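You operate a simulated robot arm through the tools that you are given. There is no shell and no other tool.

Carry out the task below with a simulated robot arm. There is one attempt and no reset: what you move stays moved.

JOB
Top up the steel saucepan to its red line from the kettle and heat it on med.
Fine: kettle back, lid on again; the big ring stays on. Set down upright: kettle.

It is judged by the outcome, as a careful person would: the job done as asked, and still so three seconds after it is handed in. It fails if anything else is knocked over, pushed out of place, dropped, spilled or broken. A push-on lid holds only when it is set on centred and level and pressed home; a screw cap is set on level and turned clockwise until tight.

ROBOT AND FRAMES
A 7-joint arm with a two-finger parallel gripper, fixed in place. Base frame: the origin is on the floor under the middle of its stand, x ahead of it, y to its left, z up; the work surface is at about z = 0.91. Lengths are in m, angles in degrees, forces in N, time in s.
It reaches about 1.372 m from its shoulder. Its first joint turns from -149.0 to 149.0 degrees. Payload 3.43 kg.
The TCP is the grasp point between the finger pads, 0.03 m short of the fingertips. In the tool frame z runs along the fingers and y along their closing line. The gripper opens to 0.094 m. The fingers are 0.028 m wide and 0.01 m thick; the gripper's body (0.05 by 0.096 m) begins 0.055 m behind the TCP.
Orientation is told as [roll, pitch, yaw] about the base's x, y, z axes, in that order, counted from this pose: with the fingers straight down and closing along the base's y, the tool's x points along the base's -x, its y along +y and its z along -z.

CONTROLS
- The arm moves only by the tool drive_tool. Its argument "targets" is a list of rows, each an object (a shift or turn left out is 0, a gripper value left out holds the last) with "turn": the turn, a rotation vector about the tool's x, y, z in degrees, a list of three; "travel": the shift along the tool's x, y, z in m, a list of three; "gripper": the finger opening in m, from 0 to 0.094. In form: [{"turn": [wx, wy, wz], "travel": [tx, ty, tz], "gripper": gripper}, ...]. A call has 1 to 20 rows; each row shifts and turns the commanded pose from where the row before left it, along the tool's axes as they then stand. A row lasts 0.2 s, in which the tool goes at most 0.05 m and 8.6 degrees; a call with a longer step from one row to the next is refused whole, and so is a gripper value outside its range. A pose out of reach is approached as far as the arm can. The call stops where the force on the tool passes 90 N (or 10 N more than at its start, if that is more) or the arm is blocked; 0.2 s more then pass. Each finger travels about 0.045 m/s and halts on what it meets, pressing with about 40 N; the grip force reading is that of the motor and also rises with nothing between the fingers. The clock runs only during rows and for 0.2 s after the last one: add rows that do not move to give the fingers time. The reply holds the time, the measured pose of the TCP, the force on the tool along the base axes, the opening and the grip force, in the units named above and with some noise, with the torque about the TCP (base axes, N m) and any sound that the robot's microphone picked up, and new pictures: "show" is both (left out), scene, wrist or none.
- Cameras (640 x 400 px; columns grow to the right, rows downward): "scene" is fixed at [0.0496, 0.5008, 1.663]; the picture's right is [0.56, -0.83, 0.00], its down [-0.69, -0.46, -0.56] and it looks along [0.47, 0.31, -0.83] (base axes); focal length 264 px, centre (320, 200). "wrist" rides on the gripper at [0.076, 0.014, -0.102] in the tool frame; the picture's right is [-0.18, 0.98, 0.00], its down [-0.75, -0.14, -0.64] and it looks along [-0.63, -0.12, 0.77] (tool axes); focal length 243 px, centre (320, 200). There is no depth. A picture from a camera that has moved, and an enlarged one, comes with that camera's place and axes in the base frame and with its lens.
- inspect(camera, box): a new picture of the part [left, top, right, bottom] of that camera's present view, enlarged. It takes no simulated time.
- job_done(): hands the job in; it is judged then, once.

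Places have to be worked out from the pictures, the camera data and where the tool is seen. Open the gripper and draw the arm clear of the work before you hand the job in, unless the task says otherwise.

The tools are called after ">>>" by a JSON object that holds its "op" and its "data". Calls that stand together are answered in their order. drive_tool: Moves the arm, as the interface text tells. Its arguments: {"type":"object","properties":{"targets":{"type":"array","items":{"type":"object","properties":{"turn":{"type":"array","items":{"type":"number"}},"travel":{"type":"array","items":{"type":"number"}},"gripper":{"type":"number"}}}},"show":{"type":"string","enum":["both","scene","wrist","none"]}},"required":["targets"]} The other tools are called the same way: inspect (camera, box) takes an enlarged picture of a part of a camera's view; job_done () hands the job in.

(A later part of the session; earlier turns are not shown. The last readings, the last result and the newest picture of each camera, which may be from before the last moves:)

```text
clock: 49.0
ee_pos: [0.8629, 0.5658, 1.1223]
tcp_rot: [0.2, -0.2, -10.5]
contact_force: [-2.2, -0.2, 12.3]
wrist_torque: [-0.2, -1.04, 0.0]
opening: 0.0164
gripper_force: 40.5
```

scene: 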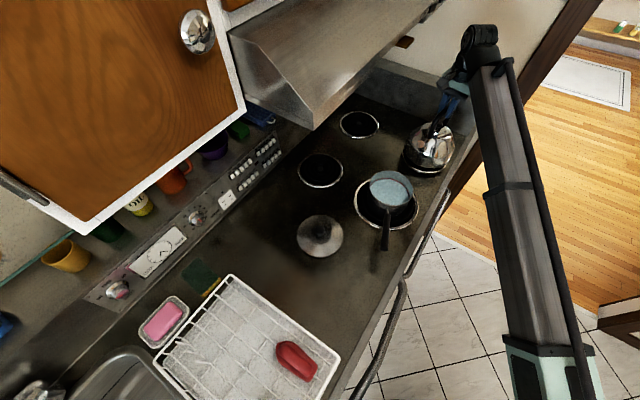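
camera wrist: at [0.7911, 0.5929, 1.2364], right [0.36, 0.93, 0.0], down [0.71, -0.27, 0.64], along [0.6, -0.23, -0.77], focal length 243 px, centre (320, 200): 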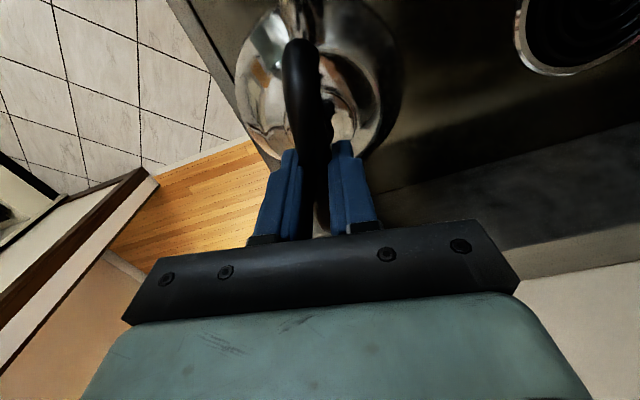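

The weight has come off and the kettle is seated at about 1.122. I'll ease up 1 mm, open the fingers and check it stands.

>>> {"op": "drive_tool", "data": {"targets": [{"travel": [0, 0, -0.001]}, {"gripper": 0.03}, {"gripper": 0.06}, {}, {}], "show": "both"}}

>>> {"op": "inspect", "data": {"camera": "scene", "box": [390, 70, 490, 190]}}

```text
clock: 50.2
ee_pos: [0.8626, 0.5653, 1.1227]
tcp_rot: [0.1, -0.2, -10.4]
contact_force: [0.4, -0.2, 0.2]
wrist_torque: [0.02, 0.03, -0.02]
opening: 0.06
gripper_force: 0.1
camera wrist: at [0.791, 0.5929, 1.2241], right [0.36, 0.93, 0.0], down [0.71, -0.28, 0.64], along [0.6, -0.23, -0.77], focal length 243 px, centre (320, 200)
```

scene: 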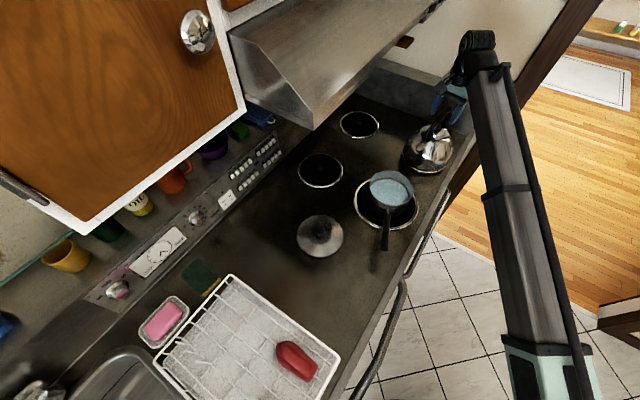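
wrist: 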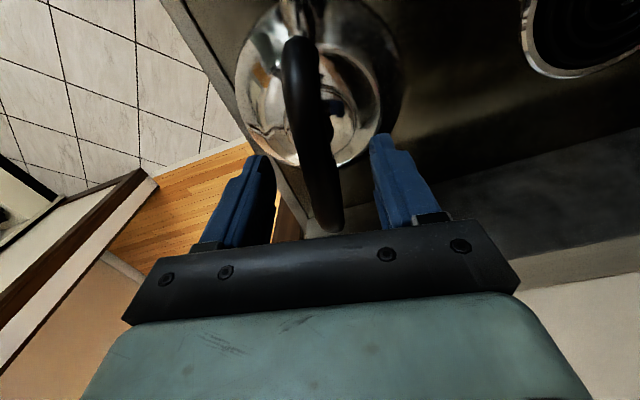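

```text
3.33 times, centred on (440, 130) of scene
camera zoom: at [0.0496, 0.5008, 1.663], right [0.56, -0.83, 0.0], down [-0.69, -0.46, -0.56], along [0.47, 0.31, -0.83], focal length 882 px, centre (-80, 433)
```

zoom: 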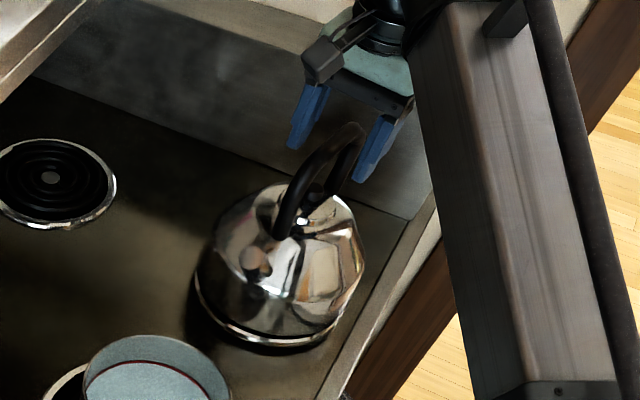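

The kettle stands upright on its ring just where it was. I rise off the handle, square the hand, and travel back above the lid, which I place at about (0.359, 0.708).

>>> {"op": "drive_tool", "data": {"targets": [{"travel": [0, 0, -0.03]}, {"travel": [0, 0, -0.042]}, {"turn": [0, 0, -5.2]}, {"turn": [0, 0, -5.2]}, {"travel": [0.0419, 0.0119, 0]}, {"travel": [0.0419, 0.0119, 0]}, {"travel": [0.0419, 0.0119, 0]}, {"travel": [0.0419, 0.0119, 0]}, {"travel": [0.0419, 0.0119, 0.008]}, {"travel": [0.0419, 0.0119, 0.012]}, {"travel": [0.0419, 0.0119, 0.012]}, {"travel": [0.0419, 0.0119, 0.012]}, {"travel": [0.0419, 0.0119, 0.012]}, {"travel": [0.0419, 0.0119, 0.012]}, {"travel": [0.0419, 0.0119, 0.012]}, {"travel": [0.0417, 0.0118, 0.012]}, {}], "show": "both"}}

>>> {"op": "inspect", "data": {"camera": "wrist", "box": [220, 0, 420, 200]}}

>>> {"op": "inspect", "data": {"camera": "scene", "box": [395, 95, 465, 180]}}

```text
clock: 53.8
ee_pos: [0.3609, 0.706, 1.0952]
tcp_rot: [-0.2, 0.2, -0.1]
contact_force: [-0.5, 0.0, 0.1]
wrist_torque: [0.01, 0.0, -0.02]
opening: 0.0601
gripper_force: 0.1
camera wrist: at [0.2864, 0.7205, 1.1983], right [0.19, 0.98, 0.0], down [0.75, -0.14, 0.64], along [0.63, -0.12, -0.77], focal length 243 px, centre (320, 200)
```

scene: 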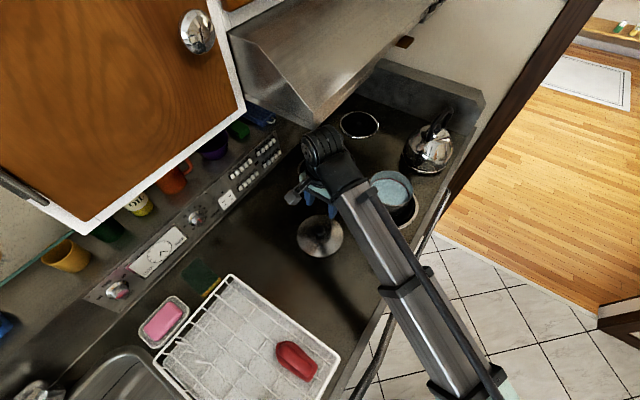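
wrist: 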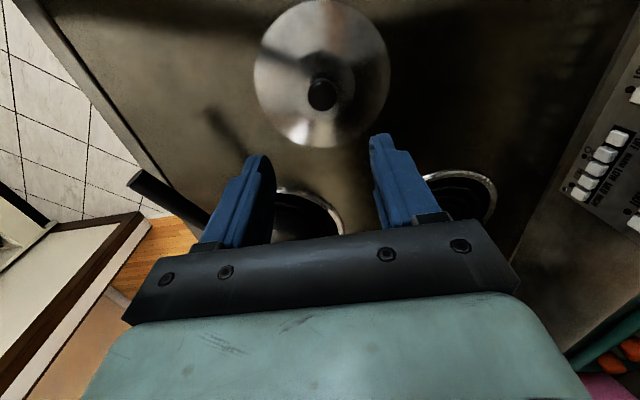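

```text
2.00 times, centred on (320, 100) of wrist
camera zoom: at [0.2864, 0.7205, 1.1983], right [0.19, 0.98, 0.0], down [0.75, -0.14, 0.64], along [0.63, -0.12, -0.77], focal length 485 px, centre (320, 400)
```

zoom: 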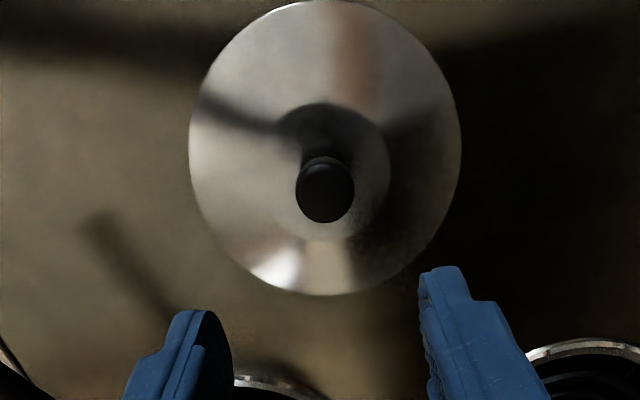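

```text
4.71 times, centred on (430, 138) of scene
camera zoom: at [0.0496, 0.5008, 1.663], right [0.56, -0.83, 0.0], down [-0.69, -0.46, -0.56], along [0.47, 0.31, -0.83], focal length 1244 px, centre (-198, 494)
```

zoom: 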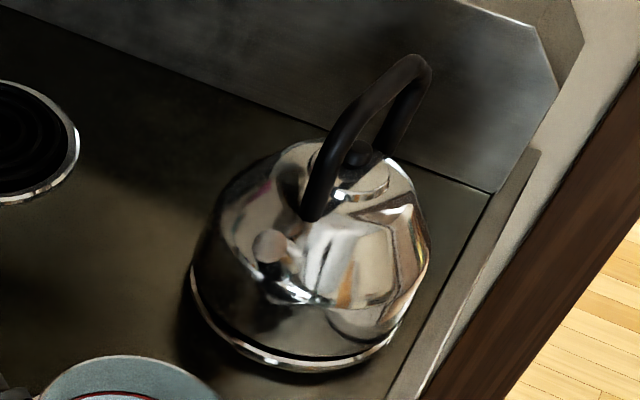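

The kettle matches its original picture exactly. The knob is at (0.360, 0.709), so I shift 2.5 mm in y and descend over it with the fingers open.

>>> {"op": "drive_tool", "data": {"targets": [{"travel": [0, 0.0027, 0.02]}, {"travel": [0, 0, 0.035]}, {"travel": [0, 0, 0.035]}, {"travel": [0, 0, 0.025]}, {"travel": [0, 0, 0.015]}, {"travel": [0, 0, 0.006]}, {}], "show": "wrist"}}

>>> {"op": "inspect", "data": {"camera": "wrist", "box": [200, 60, 440, 210]}}

```text
clock: 55.4
ee_pos: [0.3597, 0.7106, 0.9654]
tcp_rot: [0.0, -0.1, 0.1]
contact_force: [1.0, 0.6, 0.4]
wrist_torque: [0.03, 0.01, 0.0]
opening: 0.06
gripper_force: 0.1
camera wrist: at [0.2848, 0.7249, 1.0676], right [0.18, 0.98, 0.0], down [0.75, -0.14, 0.64], along [0.63, -0.12, -0.77], focal length 243 px, centre (320, 200)
```

wrist: 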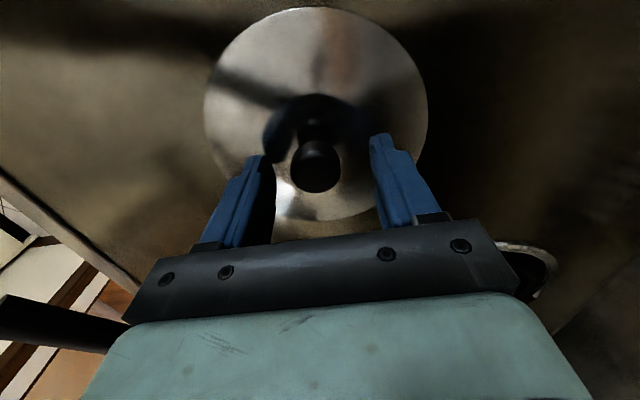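

```text
2.67 times, centred on (320, 135) of wrist
camera zoom: at [0.2848, 0.7249, 1.0676], right [0.18, 0.98, 0.0], down [0.75, -0.14, 0.64], along [0.63, -0.12, -0.77], focal length 647 px, centre (320, 373)
```

zoom: 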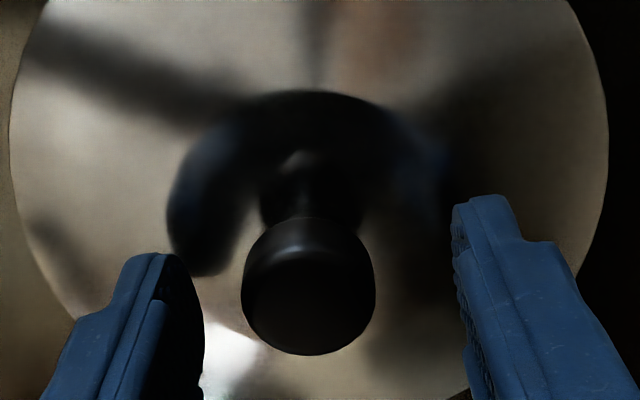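

The knob is about 3 mm toward -y of the finger centre. I'll correct that, lower the last 6 mm, and close.

>>> {"op": "drive_tool", "data": {"targets": [{"travel": [-0.001, -0.003, 0.003]}, {"travel": [0, 0, 0.0035]}, {}], "show": "none"}}

>>> {"op": "drive_tool", "data": {"targets": [{"gripper": 0.0}, {}, {}, {}, {}], "show": "wrist"}}

>>> {"op": "inspect", "data": {"camera": "wrist", "box": [200, 60, 440, 210]}}

```text
clock: 56.2
ee_pos: [0.3609, 0.7072, 0.9586]
tcp_rot: [0.1, 0.0, 0.0]
contact_force: [0.6, -0.3, -0.3]
wrist_torque: [0.02, -0.02, 0.01]
opening: 0.06
gripper_force: 0.1
```

```text
clock: 57.4
ee_pos: [0.362, 0.7069, 0.9592]
tcp_rot: [0.1, 0.0, 0.1]
contact_force: [-0.2, 0.2, 0.4]
wrist_torque: [0.0, -0.02, 0.01]
opening: 0.0275
gripper_force: 40.1
camera wrist: at [0.2857, 0.7216, 1.0609], right [0.18, 0.98, 0.0], down [0.75, -0.14, 0.64], along [0.63, -0.12, -0.77], focal length 243 px, centre (320, 200)
```

wrist: 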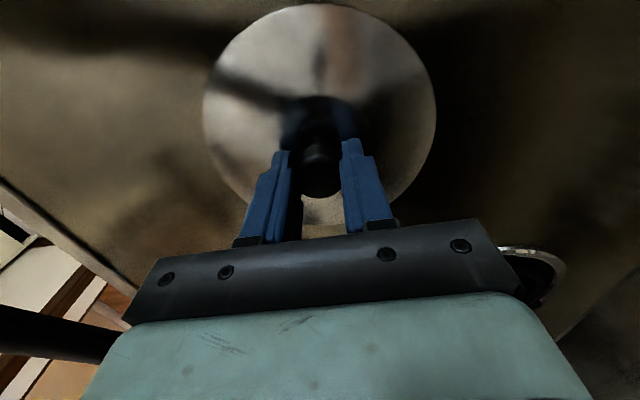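

```text
2.67 times, centred on (320, 135) of wrist
camera zoom: at [0.2857, 0.7216, 1.0609], right [0.18, 0.98, 0.0], down [0.75, -0.14, 0.64], along [0.63, -0.12, -0.77], focal length 647 px, centre (320, 373)
```

zoom: 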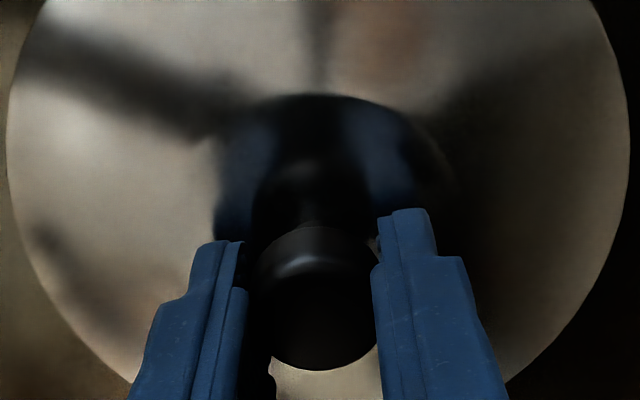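

The lid is gripped with the same relative fit as the first time. I lift it and carry it back above the pan.

>>> {"op": "drive_tool", "data": {"targets": [{"travel": [0, 0, -0.01]}, {"travel": [0, 0, -0.03]}, {"travel": [0, 0, -0.04]}, {"travel": [0, 0, -0.04]}, {"travel": [0, 0, -0.03]}, {"travel": [-0.0384, -0.0189, 0]}, {"travel": [-0.0384, -0.0189, 0]}, {"travel": [-0.0384, -0.0189, 0]}, {"travel": [-0.0384, -0.0189, 0]}, {"travel": [-0.0384, -0.0189, 0]}, {"travel": [-0.0384, -0.0189, 0]}, {}, {}], "show": "both"}}

>>> {"op": "inspect", "data": {"camera": "scene", "box": [350, 120, 440, 220]}}

```text
clock: 60.2
ee_pos: [0.5923, 0.5946, 1.1098]
tcp_rot: [0.0, -0.2, 0.0]
contact_force: [0.4, 0.8, -2.2]
wrist_torque: [0.0, 0.02, 0.01]
opening: 0.0275
gripper_force: 40.2
camera wrist: at [0.5161, 0.6084, 1.2114], right [0.18, 0.98, 0.0], down [0.75, -0.14, 0.64], along [0.63, -0.12, -0.77], focal length 243 px, centre (320, 200)
```

scene: 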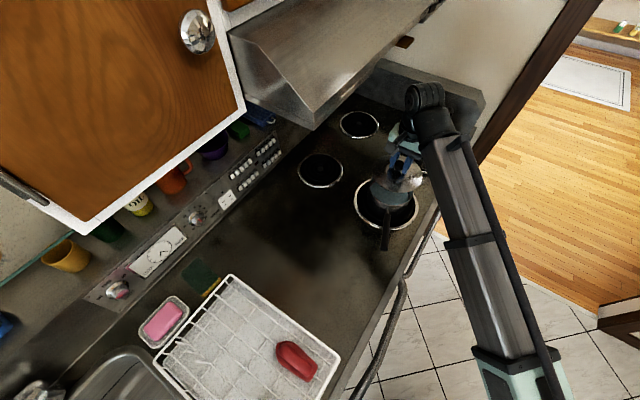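
wrist: 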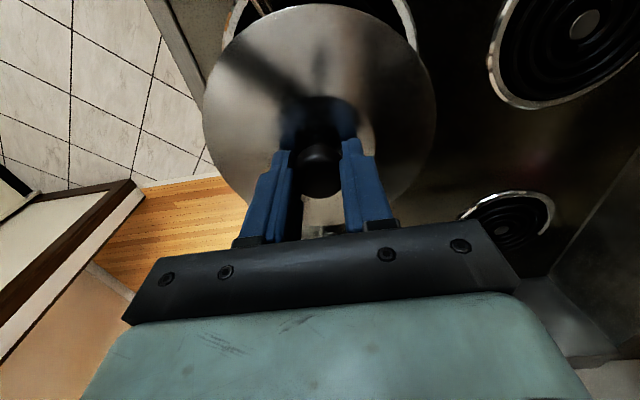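

```text
4.00 times, centred on (395, 170) of scene
camera zoom: at [0.0496, 0.5008, 1.663], right [0.56, -0.83, 0.0], down [-0.69, -0.46, -0.56], along [0.47, 0.31, -0.83], focal length 1058 px, centre (20, 320)
```

zoom: 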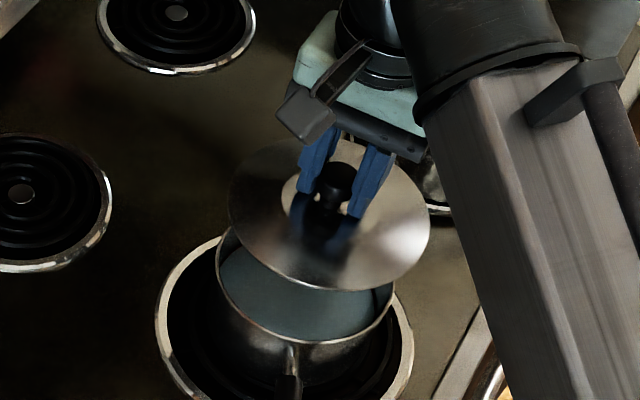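

The lid hovers over the pan at nearly the original lift pose. I'll lower it to about 1 cm above the rim and check centring.

>>> {"op": "drive_tool", "data": {"targets": [{"travel": [0.0005, -0.0005, 0.02]}, {"travel": [0, 0, 0.02]}, {"travel": [0, 0, 0.012]}, {"travel": [0, 0, 0.007]}, {}, {}], "show": "wrist"}}

>>> {"op": "inspect", "data": {"camera": "scene", "box": [360, 150, 425, 220]}}

>>> {"op": "inspect", "data": {"camera": "wrist", "box": [190, 0, 450, 160]}}

```text
clock: 61.6
ee_pos: [0.5899, 0.5928, 1.0504]
tcp_rot: [0.0, -0.1, 0.0]
contact_force: [0.3, 0.5, -1.5]
wrist_torque: [0.02, 0.0, -0.01]
opening: 0.0274
gripper_force: 40.0
camera wrist: at [0.5152, 0.608, 1.1518], right [0.18, 0.98, 0.0], down [0.75, -0.14, 0.64], along [0.63, -0.12, -0.77], focal length 243 px, centre (320, 200)
```

wrist: 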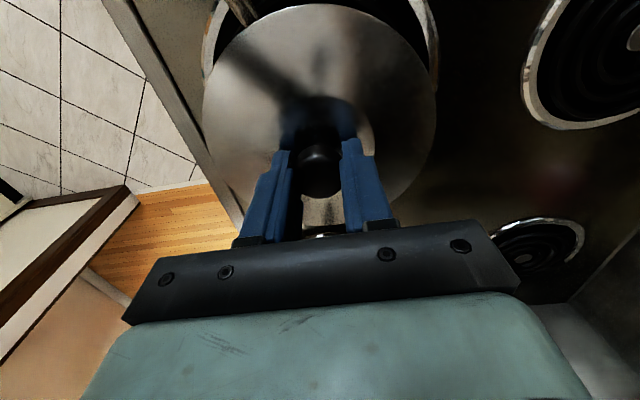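

```text
5.71 times, centred on (392, 185) of scene
camera zoom: at [0.0496, 0.5008, 1.663], right [0.56, -0.83, 0.0], down [-0.69, -0.46, -0.56], along [0.47, 0.31, -0.83], focal length 1511 px, centre (-94, 286)
```

zoom: 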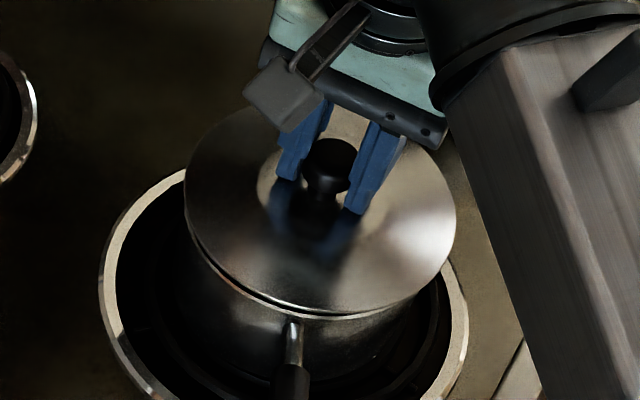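

```text
2.46 times, centred on (320, 80) of wrist
camera zoom: at [0.5152, 0.608, 1.1518], right [0.18, 0.98, 0.0], down [0.75, -0.14, 0.64], along [0.63, -0.12, -0.77], focal length 597 px, centre (320, 495)
```

zoom: 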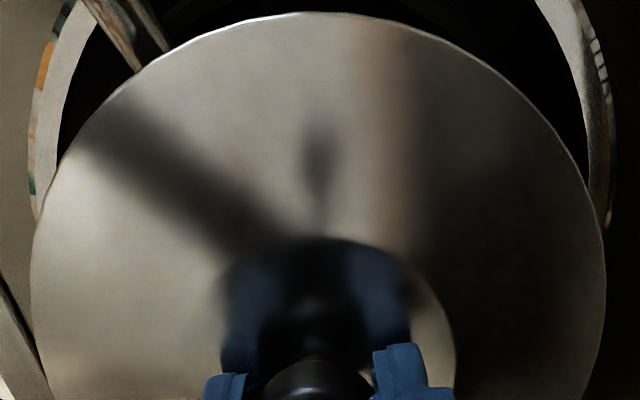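

The lid is centred with its shadow gap closing evenly. I make a sub-millimetre correction and lower in small steps, watching for contact at about 1.038.

>>> {"op": "drive_tool", "data": {"targets": [{"travel": [-0.0004, -0.0004, 0.004]}, {"travel": [0, 0, 0.004]}, {}], "show": "none"}}

>>> {"op": "drive_tool", "data": {"targets": [{"travel": [0, 0, 0.002]}, {}], "show": "none"}}

```text
clock: 62.4
ee_pos: [0.5912, 0.5929, 1.0406]
tcp_rot: [0.0, -0.1, 0.1]
contact_force: [0.7, -0.7, -1.2]
wrist_torque: [-0.02, 0.0, -0.04]
opening: 0.0277
gripper_force: 40.1
```

```text
clock: 63.0
ee_pos: [0.592, 0.5942, 1.0391]
tcp_rot: [0.0, -0.1, 0.0]
contact_force: [0.0, -0.1, -1.2]
wrist_torque: [0.03, -0.02, 0.02]
opening: 0.0276
gripper_force: 39.6
```

>>> {"op": "drive_tool", "data": {"targets": [{"travel": [0, 0, 0.0015]}, {}], "show": "wrist"}}

>>> {"op": "inspect", "data": {"camera": "scene", "box": [360, 165, 420, 215]}}

```text
clock: 63.6
ee_pos: [0.5922, 0.5918, 1.0383]
tcp_rot: [0.0, -0.1, 0.0]
contact_force: [0.5, 0.0, -2.3]
wrist_torque: [-0.01, 0.03, -0.02]
opening: 0.0274
gripper_force: 40.3
camera wrist: at [0.5157, 0.6074, 1.1406], right [0.18, 0.98, 0.0], down [0.75, -0.14, 0.64], along [0.63, -0.12, -0.77], focal length 243 px, centre (320, 200)
```

wrist: 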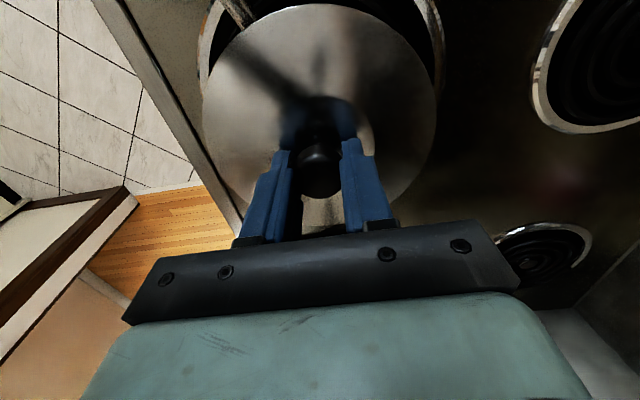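

```text
8.00 times, centred on (390, 190) of scene
camera zoom: at [0.0496, 0.5008, 1.663], right [0.56, -0.83, 0.0], down [-0.69, -0.46, -0.56], along [0.47, 0.31, -0.83], focal length 2116 px, centre (-240, 280)
```

zoom: 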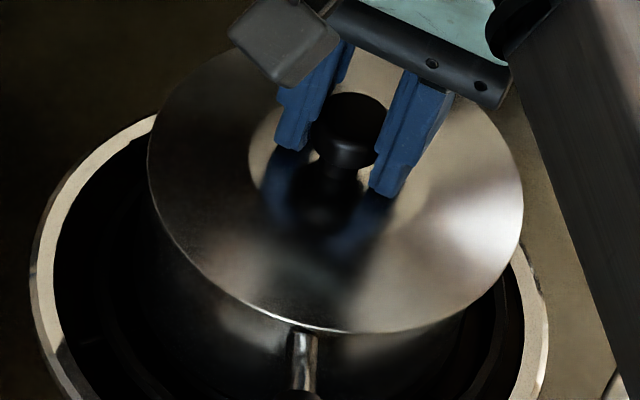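

The pose matches the original seating to within a millimetre, but there is no contact force yet. I'll go down another 1.5 mm.

>>> {"op": "drive_tool", "data": {"targets": [{"travel": [0, 0, 0.0015]}, {}], "show": "none"}}

>>> {"op": "drive_tool", "data": {"targets": [{"travel": [0, 0, 0.001]}, {}], "show": "none"}}

```text
clock: 64.2
ee_pos: [0.5925, 0.5928, 1.0378]
tcp_rot: [0.1, -0.2, 0.1]
contact_force: [1.5, 0.6, 13.1]
wrist_torque: [0.0, 0.28, 0.0]
opening: 0.0276
gripper_force: 39.7
```

```text
clock: 64.8
ee_pos: [0.5911, 0.5926, 1.036]
tcp_rot: [0.1, -0.2, 0.0]
contact_force: [3.2, 1.1, 28.8]
wrist_torque: [0.05, -0.04, -0.02]
opening: 0.0279
gripper_force: 40.2
```

Contact came at the same height as the original seating, and it's now pressed with about 29 N. I'll inspect before releasing.

>>> {"op": "inspect", "data": {"camera": "scene", "box": [360, 165, 420, 215]}}

>>> {"op": "drive_tool", "data": {"targets": [{"travel": [0, 0, -0.001]}, {"travel": [0, 0, -0.0005]}, {}], "show": "none"}}

```text
8.00 times, centred on (390, 190) of scene
camera zoom: at [0.0496, 0.5008, 1.663], right [0.56, -0.83, 0.0], down [-0.69, -0.46, -0.56], along [0.47, 0.31, -0.83], focal length 2116 px, centre (-240, 280)
```

zoom: 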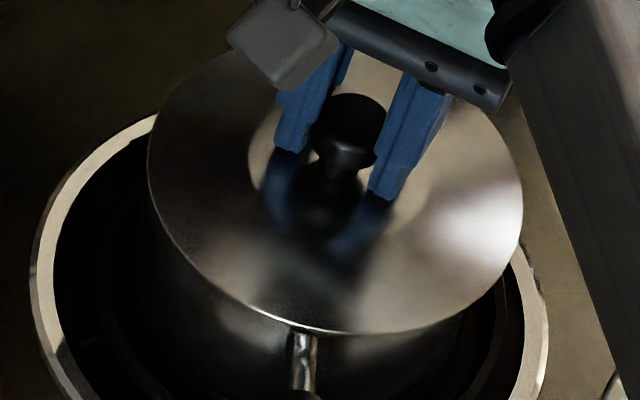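

```text
clock: 65.6
ee_pos: [0.5911, 0.5941, 1.0371]
tcp_rot: [0.0, -0.1, 0.0]
contact_force: [3.7, 1.6, 13.2]
wrist_torque: [0.05, -0.54, -0.02]
opening: 0.0276
gripper_force: 40.2
```

Seated and lightly loaded. I open the fingers now and see whether the lid stays put.

>>> {"op": "drive_tool", "data": {"targets": [{"gripper": 0.04}, {"gripper": 0.07}, {}, {}], "show": "both"}}

>>> {"op": "inspect", "data": {"camera": "scene", "box": [360, 165, 420, 215]}}

```text
clock: 66.6
ee_pos: [0.5907, 0.5929, 1.0371]
tcp_rot: [0.1, -0.1, 0.1]
contact_force: [0.5, 0.7, 0.0]
wrist_torque: [0.02, 0.04, 0.01]
opening: 0.0699
gripper_force: 0.1
camera wrist: at [0.5157, 0.6077, 1.1395], right [0.18, 0.98, 0.0], down [0.75, -0.14, 0.64], along [0.63, -0.12, -0.77], focal length 243 px, centre (320, 200)
```

scene: 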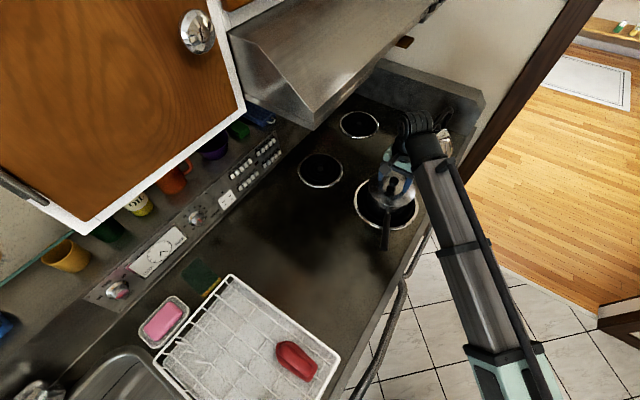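
wrist: 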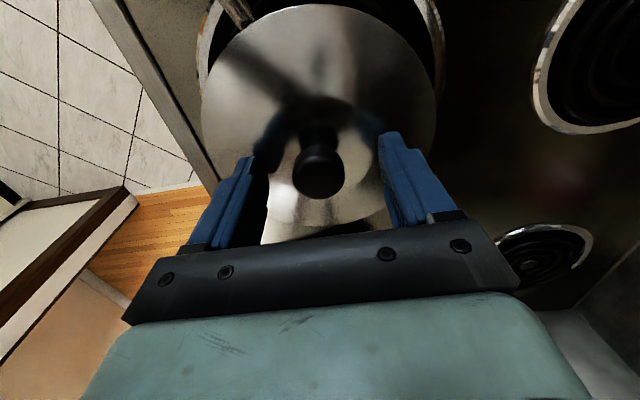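

```text
8.00 times, centred on (390, 190) of scene
camera zoom: at [0.0496, 0.5008, 1.663], right [0.56, -0.83, 0.0], down [-0.69, -0.46, -0.56], along [0.47, 0.31, -0.83], focal length 2116 px, centre (-240, 280)
```

zoom: 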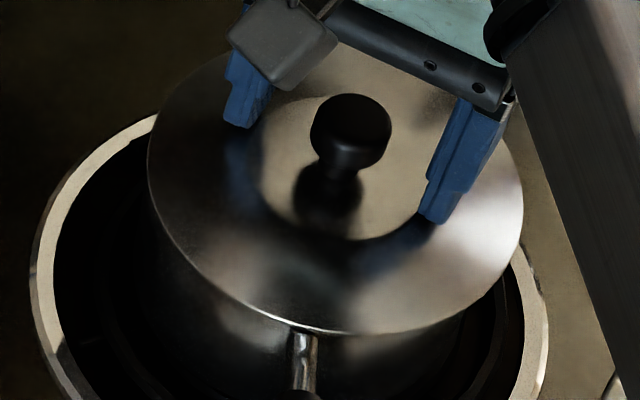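

The lid sits flat, within about 2 mm of where it was. I'll rise to the same viewpoint I used before the first grasp, so I can compare directly.

>>> {"op": "drive_tool", "data": {"targets": [{"travel": [0, 0, -0.014]}, {"travel": [0, 0, -0.03]}, {"travel": [0, 0, -0.04]}, {"travel": [-0.009, 0, -0.03]}, {}], "show": "wrist"}}

>>> {"op": "inspect", "data": {"camera": "wrist", "box": [230, 0, 420, 160]}}

>>> {"op": "inspect", "data": {"camera": "scene", "box": [360, 165, 420, 215]}}

```text
clock: 67.8
ee_pos: [0.6006, 0.5923, 1.1509]
tcp_rot: [0.0, -0.1, 0.1]
contact_force: [0.3, 0.7, 0.0]
wrist_torque: [-0.01, 0.0, 0.0]
opening: 0.0701
gripper_force: 0.0
camera wrist: at [0.5253, 0.607, 1.2536], right [0.18, 0.98, 0.0], down [0.75, -0.14, 0.64], along [0.63, -0.12, -0.77], focal length 243 px, centre (320, 200)
```

wrist: 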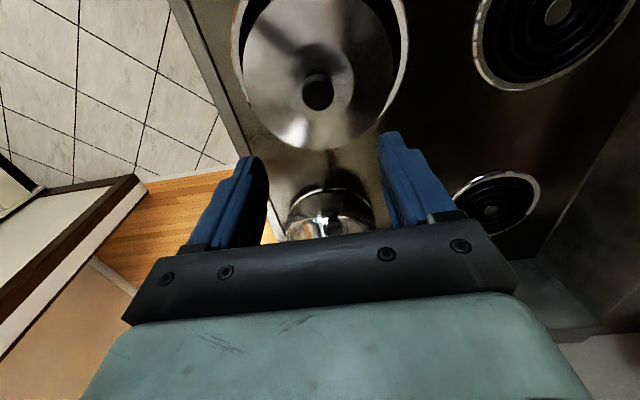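

```text
2.50 times, centred on (325, 80) of wrist
camera zoom: at [0.5253, 0.607, 1.2536], right [0.18, 0.98, 0.0], down [0.75, -0.14, 0.64], along [0.63, -0.12, -0.77], focal length 606 px, centre (308, 500)
```

zoom: 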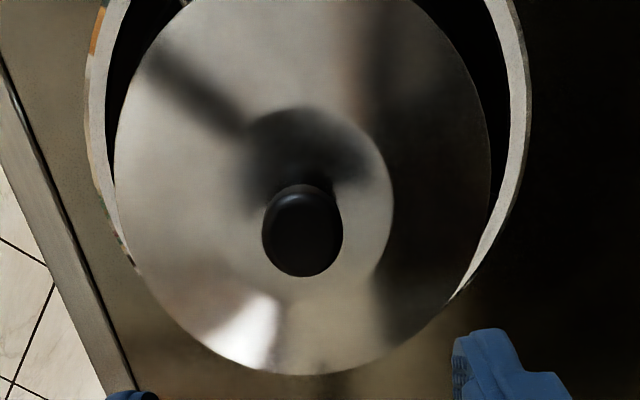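

```text
8.00 times, centred on (390, 190) of scene
camera zoom: at [0.0496, 0.5008, 1.663], right [0.56, -0.83, 0.0], down [-0.69, -0.46, -0.56], along [0.47, 0.31, -0.83], focal length 2116 px, centre (-240, 280)
```

zoom: 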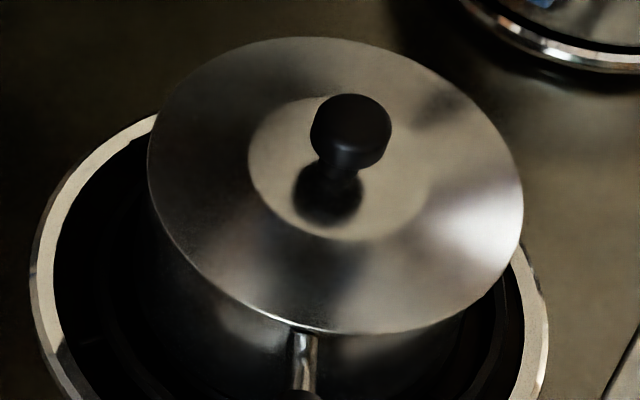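

Direct comparison shows the lid about 1 mm in -x and 2 mm in -y off its original centring. It's a simple fix: regrip at the same spot, lift a few millimetres, shift, and reseat.

>>> {"op": "drive_tool", "data": {"targets": [{"travel": [0.0096, 0.0007, 0.03]}, {"travel": [0, 0, 0.04]}, {"travel": [0, 0, 0.03]}, {"travel": [0, 0, 0.0136]}, {}], "show": "wrist"}}

>>> {"op": "drive_tool", "data": {"targets": [{"gripper": 0.0}, {}, {}, {}, {}], "show": "none"}}

>>> {"op": "drive_tool", "data": {"targets": [{"travel": [0, 0, -0.004]}, {"travel": [0, 0, -0.006]}, {}], "show": "wrist"}}

```text
clock: 69.0
ee_pos: [0.5909, 0.5946, 1.0385]
tcp_rot: [0.0, -0.1, 0.0]
contact_force: [0.6, 0.4, -0.3]
wrist_torque: [0.01, 0.0, -0.01]
opening: 0.0699
gripper_force: 0.1
camera wrist: at [0.5155, 0.608, 1.1399], right [0.18, 0.98, 0.0], down [0.75, -0.14, 0.64], along [0.63, -0.12, -0.77], focal length 243 px, centre (320, 200)
```

wrist: 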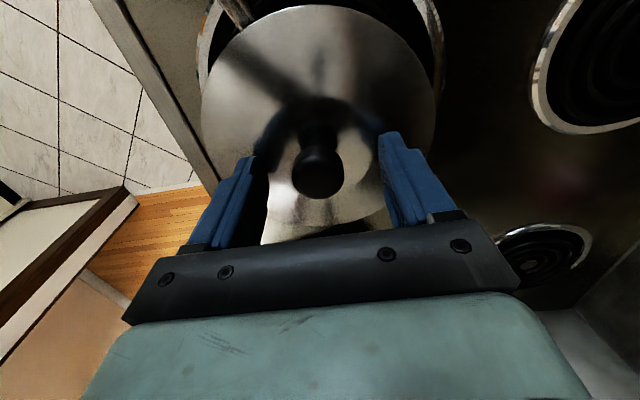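

```text
clock: 70.2
ee_pos: [0.5916, 0.5933, 1.0377]
tcp_rot: [0.0, -0.1, 0.0]
contact_force: [0.0, -0.7, 0.8]
wrist_torque: [0.01, -0.03, 0.01]
opening: 0.0276
gripper_force: 39.8
```

```text
clock: 71.0
ee_pos: [0.59, 0.5937, 1.0477]
tcp_rot: [0.0, 0.0, 0.0]
contact_force: [0.8, -0.3, -1.2]
wrist_torque: [-0.01, -0.02, 0.01]
opening: 0.0275
gripper_force: 39.8
camera wrist: at [0.5151, 0.6081, 1.1501], right [0.18, 0.98, 0.0], down [0.75, -0.14, 0.64], along [0.63, -0.12, -0.77], focal length 243 px, centre (320, 200)
```

wrist: 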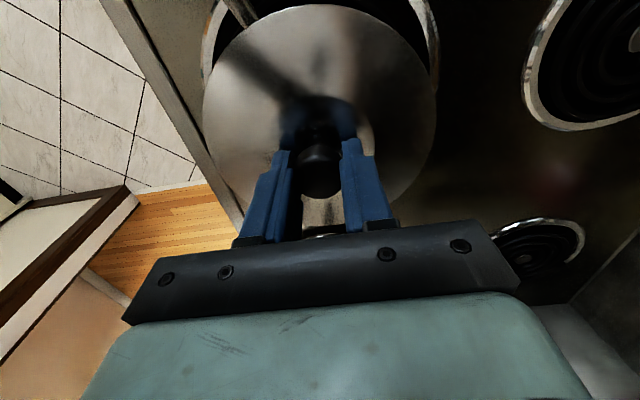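

Lifted 1 cm. I shift +1.6 mm in x and +1.8 mm in y, then lower back and press.

>>> {"op": "drive_tool", "data": {"targets": [{"travel": [-0.0016, 0.0018, 0]}, {}, {"travel": [0, 0, 0.005]}, {"travel": [0, 0, 0.003]}, {}], "show": "wrist"}}

>>> {"op": "inspect", "data": {"camera": "scene", "box": [360, 165, 420, 215]}}

```text
clock: 72.2
ee_pos: [0.5925, 0.5955, 1.0394]
tcp_rot: [0.0, -0.1, -0.1]
contact_force: [0.3, -0.1, -0.5]
wrist_torque: [-0.02, 0.0, 0.01]
opening: 0.0277
gripper_force: 40.5
camera wrist: at [0.5169, 0.6099, 1.1422], right [0.18, 0.98, 0.0], down [0.75, -0.14, 0.64], along [0.63, -0.12, -0.77], focal length 243 px, centre (320, 200)
```

wrist: 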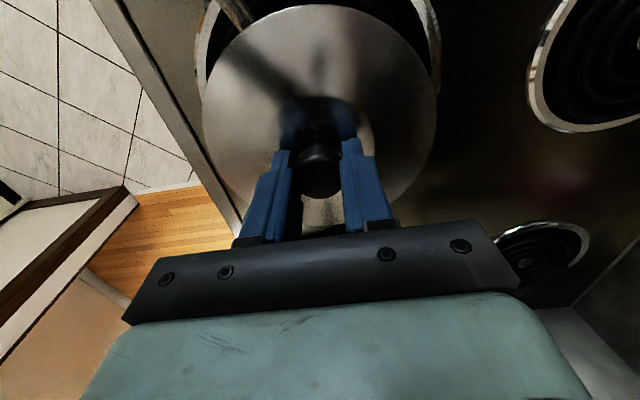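

```text
8.00 times, centred on (390, 190) of scene
camera zoom: at [0.0496, 0.5008, 1.663], right [0.56, -0.83, 0.0], down [-0.69, -0.46, -0.56], along [0.47, 0.31, -0.83], focal length 2116 px, centre (-240, 280)
```

zoom: 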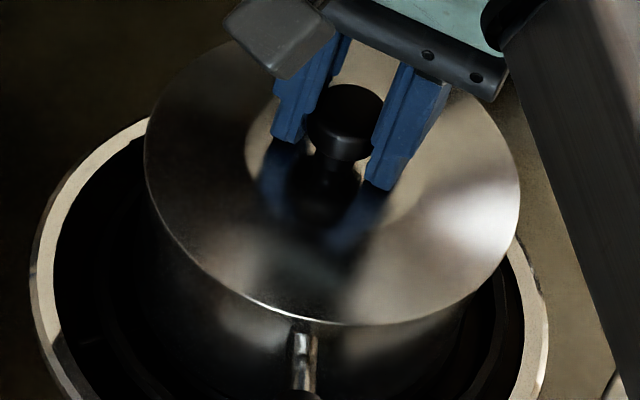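

The lid outline now matches the original picture apart from the 2 mm still to drop. I lower to contact and press gently.

>>> {"op": "drive_tool", "data": {"targets": [{"travel": [0, 0, 0.0015]}, {}], "show": "none"}}

>>> {"op": "drive_tool", "data": {"targets": [{"travel": [0, 0, 0.0015]}, {}], "show": "none"}}

```text
clock: 72.8
ee_pos: [0.5922, 0.5955, 1.0384]
tcp_rot: [0.1, -0.1, 0.1]
contact_force: [-0.4, 0.2, -2.5]
wrist_torque: [-0.01, -0.01, -0.02]
opening: 0.0276
gripper_force: 40.1
```

```text
clock: 73.4
ee_pos: [0.5925, 0.595, 1.0375]
tcp_rot: [0.1, -0.2, 0.0]
contact_force: [0.1, 0.0, 12.7]
wrist_torque: [-0.02, 0.29, -0.01]
opening: 0.0277
gripper_force: 39.9
```

>>> {"op": "drive_tool", "data": {"targets": [{"travel": [0, 0, 0.0012]}, {}], "show": "none"}}

>>> {"op": "drive_tool", "data": {"targets": [{"travel": [0, 0, -0.001]}, {"travel": [0, 0, -0.0006]}, {}], "show": "none"}}

>>> {"op": "drive_tool", "data": {"targets": [{"gripper": 0.04}, {"gripper": 0.07}, {}, {}], "show": "none"}}

>>> {"op": "inspect", "data": {"camera": "scene", "box": [360, 165, 420, 215]}}

```text
clock: 74.0
ee_pos: [0.592, 0.5954, 1.0362]
tcp_rot: [0.0, -0.1, -0.1]
contact_force: [2.0, 1.5, 29.4]
wrist_torque: [0.02, 0.02, -0.02]
opening: 0.0276
gripper_force: 40.2
```

```text
clock: 74.8
ee_pos: [0.5921, 0.5948, 1.0372]
tcp_rot: [0.0, -0.1, 0.0]
contact_force: [2.7, 3.5, 10.0]
wrist_torque: [0.09, -0.66, 0.1]
opening: 0.0277
gripper_force: 39.5
```

```text
clock: 75.8
ee_pos: [0.5915, 0.5956, 1.0371]
tcp_rot: [-0.1, -0.2, 0.0]
contact_force: [0.2, 0.4, 0.6]
wrist_torque: [0.0, 0.0, 0.02]
opening: 0.0702
gripper_force: 0.0
```

```text
8.00 times, centred on (390, 190) of scene
camera zoom: at [0.0496, 0.5008, 1.663], right [0.56, -0.83, 0.0], down [-0.69, -0.46, -0.56], along [0.47, 0.31, -0.83], focal length 2116 px, centre (-240, 280)
```

zoom: 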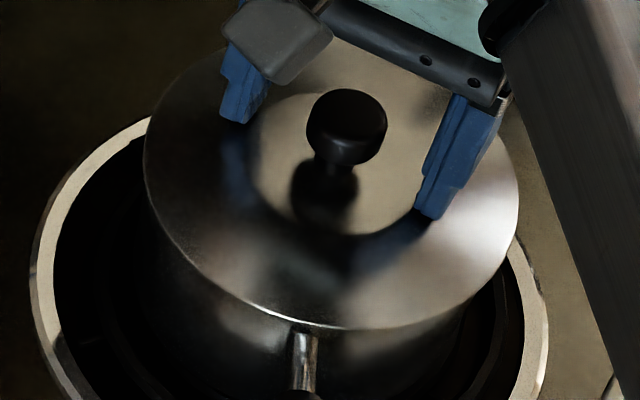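

The lid now matches its original picture and is released. I rise clear and swing toward the panel, yawing the hand 90° so that the wrist camera faces the buttons.

>>> {"op": "drive_tool", "data": {"targets": [{"travel": [0, 0, -0.015]}, {"travel": [0, 0, -0.04]}, {"travel": [0, 0, -0.045]}, {"travel": [0.035, 0.02, 0]}, {"travel": [0.035, 0.02, 0]}, {"travel": [0.035, 0.02, 0]}, {"travel": [0.035, 0.02, 0]}, {"travel": [0.03, 0.02, 0]}, {"turn": [0, 0, -8.2]}, {"turn": [0, 0, -8.2]}, {"turn": [0, 0, -8.2]}, {"turn": [0, 0, -8.2]}, {"turn": [0, 0, -8.2]}, {"turn": [0, 0, -8.2]}, {"turn": [0, 0, -8.2]}, {"turn": [0, 0, -8.2]}, {"turn": [0, 0, -8.2]}, {"turn": [0, 0, -8.2]}, {"turn": [0, 0, -8.0]}, {}], "show": "both"}}

```text
clock: 80.0
ee_pos: [0.4303, 0.6843, 1.1377]
tcp_rot: [0.0, -0.3, 89.7]
contact_force: [0.2, -0.7, 0.1]
wrist_torque: [0.03, -0.01, 0.02]
opening: 0.0701
gripper_force: 0.1
camera wrist: at [0.4148, 0.6074, 1.2403], right [-0.98, 0.19, 0.0], down [0.15, 0.75, 0.65], along [0.12, 0.63, -0.76], focal length 243 px, centre (320, 200)
```

scene: 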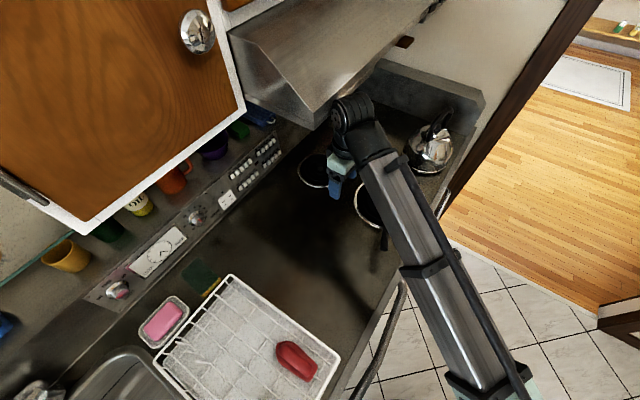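
wrist: 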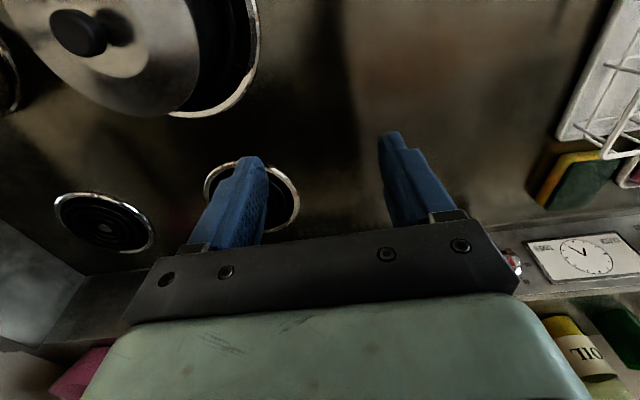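

The gripper bar hides the panel at this tilt. I'll tip the hand 40° so that the camera looks more horizontally at the buttons.

>>> {"op": "drive_tool", "data": {"targets": [{"turn": [0, -8, 0]}, {"turn": [0, -8, 0]}, {"turn": [0, -8, 0]}, {"turn": [0, -8, 0]}, {"turn": [0, -8, 0]}, {}], "show": "both"}}

>>> {"op": "inspect", "data": {"camera": "wrist", "box": [200, 30, 460, 200]}}

```text
clock: 81.4
ee_pos: [0.422, 0.6954, 1.1364]
tcp_rot: [0.0, -40.0, 90.1]
contact_force: [-0.3, -0.1, 0.4]
wrist_torque: [0.01, -0.02, 0.0]
opening: 0.0701
gripper_force: 0.0
camera wrist: at [0.4088, 0.5715, 1.1667], right [-0.98, 0.14, 0.12], down [0.14, 0.16, 0.98], along [0.12, 0.98, -0.18], focal length 243 px, centre (320, 200)
```

scene: 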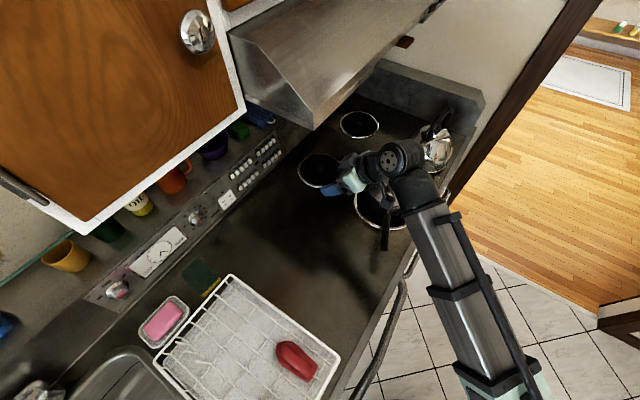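
wrist: 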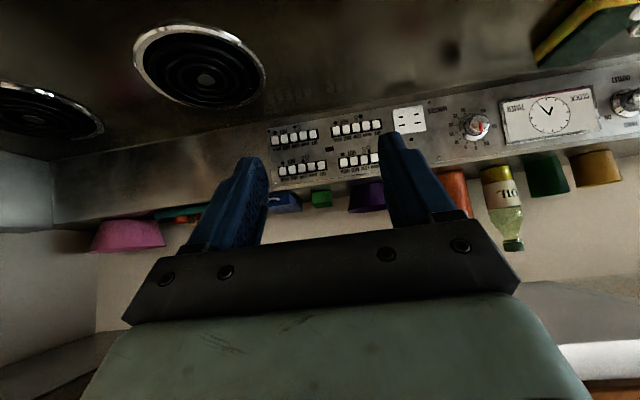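

```text
2.35 times, centred on (330, 115) of wrist
camera zoom: at [0.4088, 0.5715, 1.1667], right [-0.98, 0.14, 0.12], down [0.14, 0.16, 0.98], along [0.12, 0.98, -0.18], focal length 571 px, centre (296, 400)
```

zoom: 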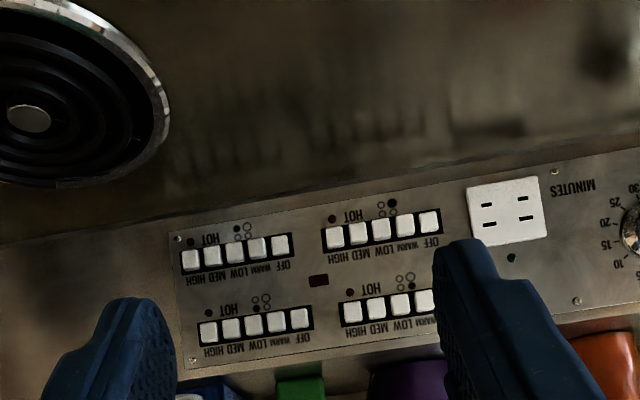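

The view is upside down, with the front row on top and +x to the left. The front-left group is at the top right of the panel, and its diagram appears to have the front-left circle filled. I'll zoom in to confirm.

>>> {"op": "inspect", "data": {"camera": "wrist", "box": [325, 105, 395, 150]}}

>>> {"op": "inspect", "data": {"camera": "wrist", "box": [265, 115, 335, 160]}}

```text
8.89 times, centred on (360, 128) of wrist
camera zoom: at [0.4088, 0.5715, 1.1667], right [-0.98, 0.14, 0.12], down [0.14, 0.16, 0.98], along [0.12, 0.98, -0.18], focal length 2157 px, centre (-36, 844)
```

zoom: 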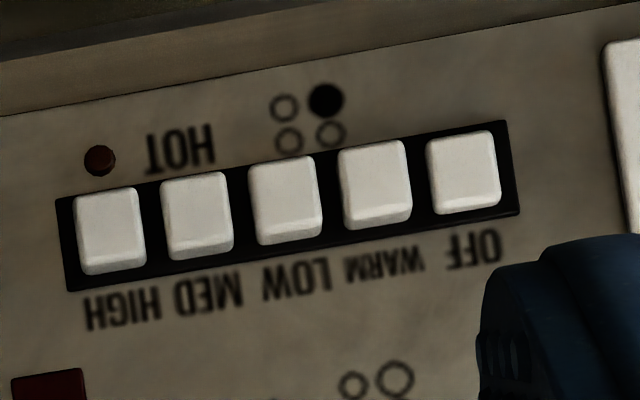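

```text
8.89 times, centred on (300, 138) of wrist
camera zoom: at [0.4088, 0.5715, 1.1667], right [-0.98, 0.14, 0.12], down [0.14, 0.16, 0.98], along [0.12, 0.98, -0.18], focal length 2157 px, centre (498, 756)
```

zoom: 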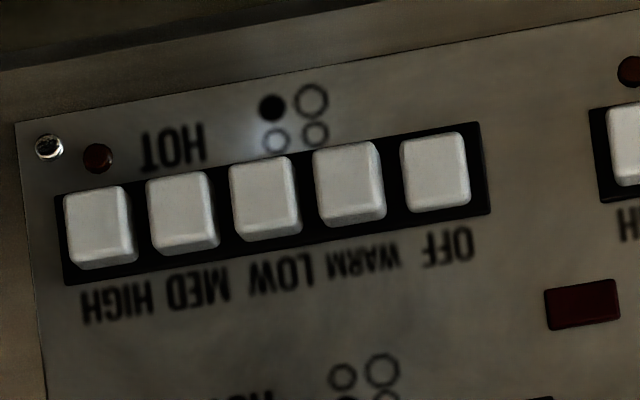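

Confirmed: the front-left group's filled, larger circle is the front-left ring. MED triangulates to about (0.397, 1.0045, 0.960) on a nearly vertical panel, with buttons 18.6 mm apart. I'll set a 30 mm opening so one finger can press MED while the other passes through the gap between groups, tilt to 55° and approach partway.

>>> {"op": "drive_tool", "data": {"targets": [{"turn": [0, -7.5, 0], "gripper": 0.0305}, {"turn": [0, -7.5, 0]}, {"travel": [0, 0, 0.03]}, {"travel": [0, 0, 0.04]}, {"travel": [0, 0, 0.04]}, {}], "show": "both"}}

>>> {"op": "inspect", "data": {"camera": "wrist", "box": [200, 30, 460, 200]}}

```text
clock: 82.8
ee_pos: [0.4234, 0.7853, 1.0753]
tcp_rot: [-0.2, -54.9, 90.2]
contact_force: [-0.9, -0.3, -0.3]
wrist_torque: [-0.01, -0.03, 0.02]
opening: 0.0305
gripper_force: 0.0
camera wrist: at [0.4093, 0.6579, 1.0703], right [-0.98, 0.11, 0.15], down [0.14, -0.09, 0.99], along [0.12, 0.99, 0.08], focal length 243 px, centre (320, 200)
```

scene: 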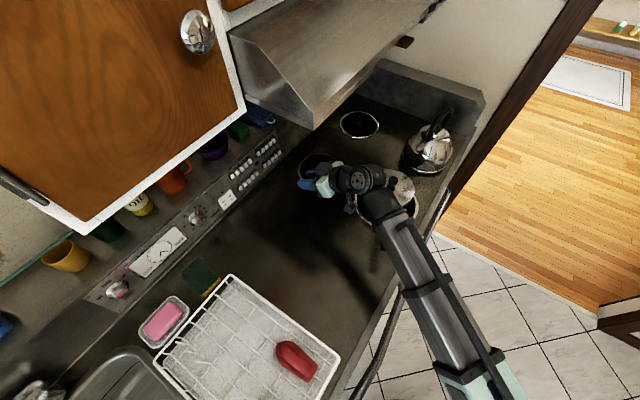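
wrist: 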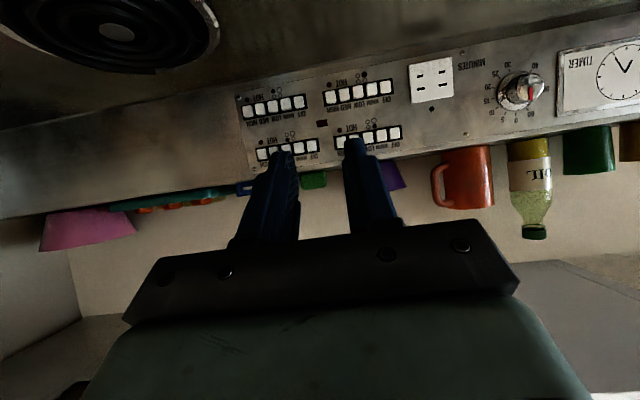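

```text
2.35 times, centred on (330, 115) of wrist
camera zoom: at [0.4093, 0.6579, 1.0703], right [-0.98, 0.11, 0.15], down [0.14, -0.09, 0.99], along [0.12, 0.99, 0.08], focal length 571 px, centre (296, 400)
```

zoom: 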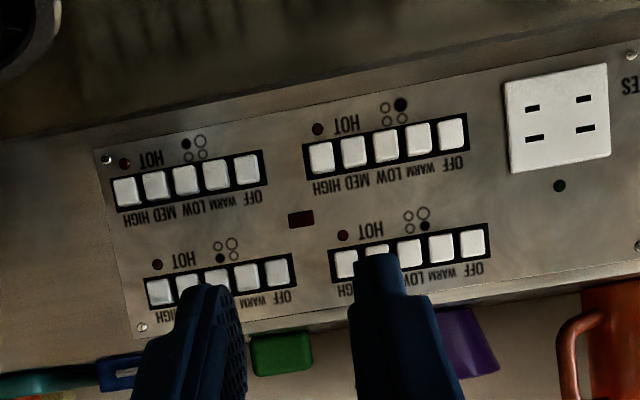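

The MED position agrees in this closer view (0.396, 1.0045, 0.959). I'll align the -x finger with it in x and move to about 17 mm short of the button.

>>> {"op": "drive_tool", "data": {"targets": [{"travel": [-0.0016, 0.0014, 0.0404]}, {"travel": [-0.0016, 0.0014, 0.0404]}, {"travel": [-0.0016, 0.0014, 0.0404]}, {"travel": [-0.0015, 0.0013, 0.0404]}, {"travel": [-0.0015, 0.0013, 0.0404]}, {}], "show": "both"}}

>>> {"op": "inspect", "data": {"camera": "wrist", "box": [230, 60, 430, 190]}}

>>> {"op": "inspect", "data": {"camera": "scene", "box": [220, 130, 320, 210]}}

```text
clock: 84.2
ee_pos: [0.4159, 0.9574, 0.9641]
tcp_rot: [-0.2, -55.0, 90.2]
contact_force: [-0.9, -0.1, -0.3]
wrist_torque: [0.0, -0.01, 0.0]
opening: 0.0306
gripper_force: 0.2
camera wrist: at [0.4017, 0.8284, 0.9608], right [-0.98, 0.11, 0.15], down [0.14, -0.09, 0.99], along [0.12, 0.99, 0.08], focal length 243 px, centre (320, 200)
```

scene: 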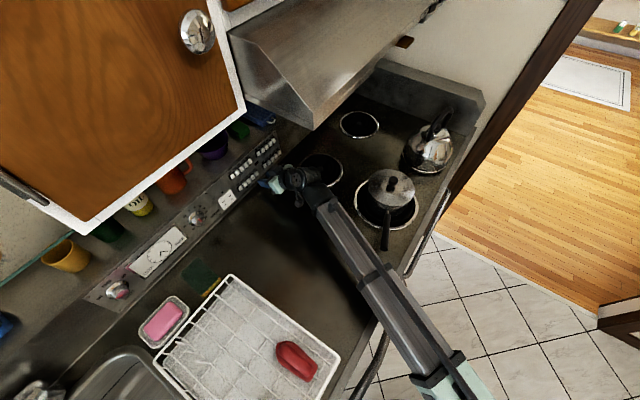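
wrist: 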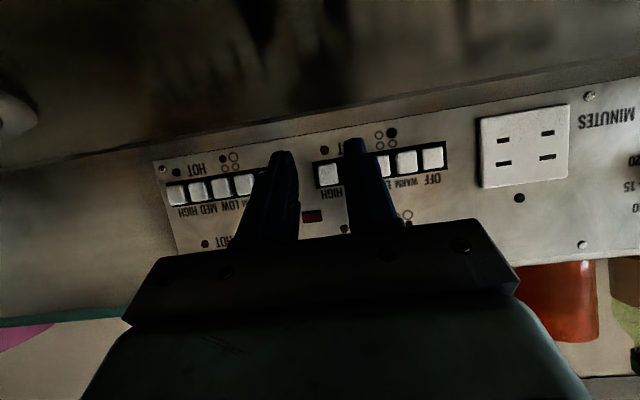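

```text
3.08 times, centred on (330, 125) of wrist
camera zoom: at [0.4017, 0.8284, 0.9608], right [-0.98, 0.11, 0.15], down [0.14, -0.09, 0.99], along [0.12, 0.99, 0.08], focal length 746 px, centre (289, 431)
```

zoom: 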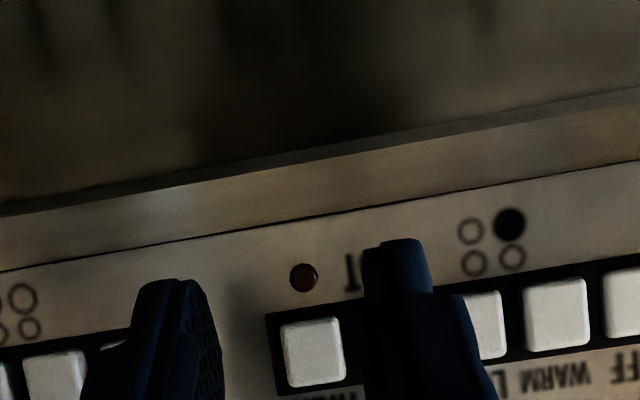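

```text
5.00 times, centred on (270, 170) of scene
camera zoom: at [0.0496, 0.5008, 1.663], right [0.56, -0.83, 0.0], down [-0.69, -0.46, -0.56], along [0.47, 0.31, -0.83], focal length 1322 px, centre (570, 350)
```

zoom: 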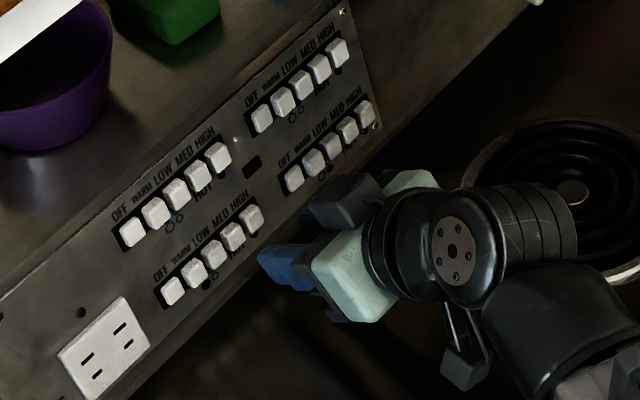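

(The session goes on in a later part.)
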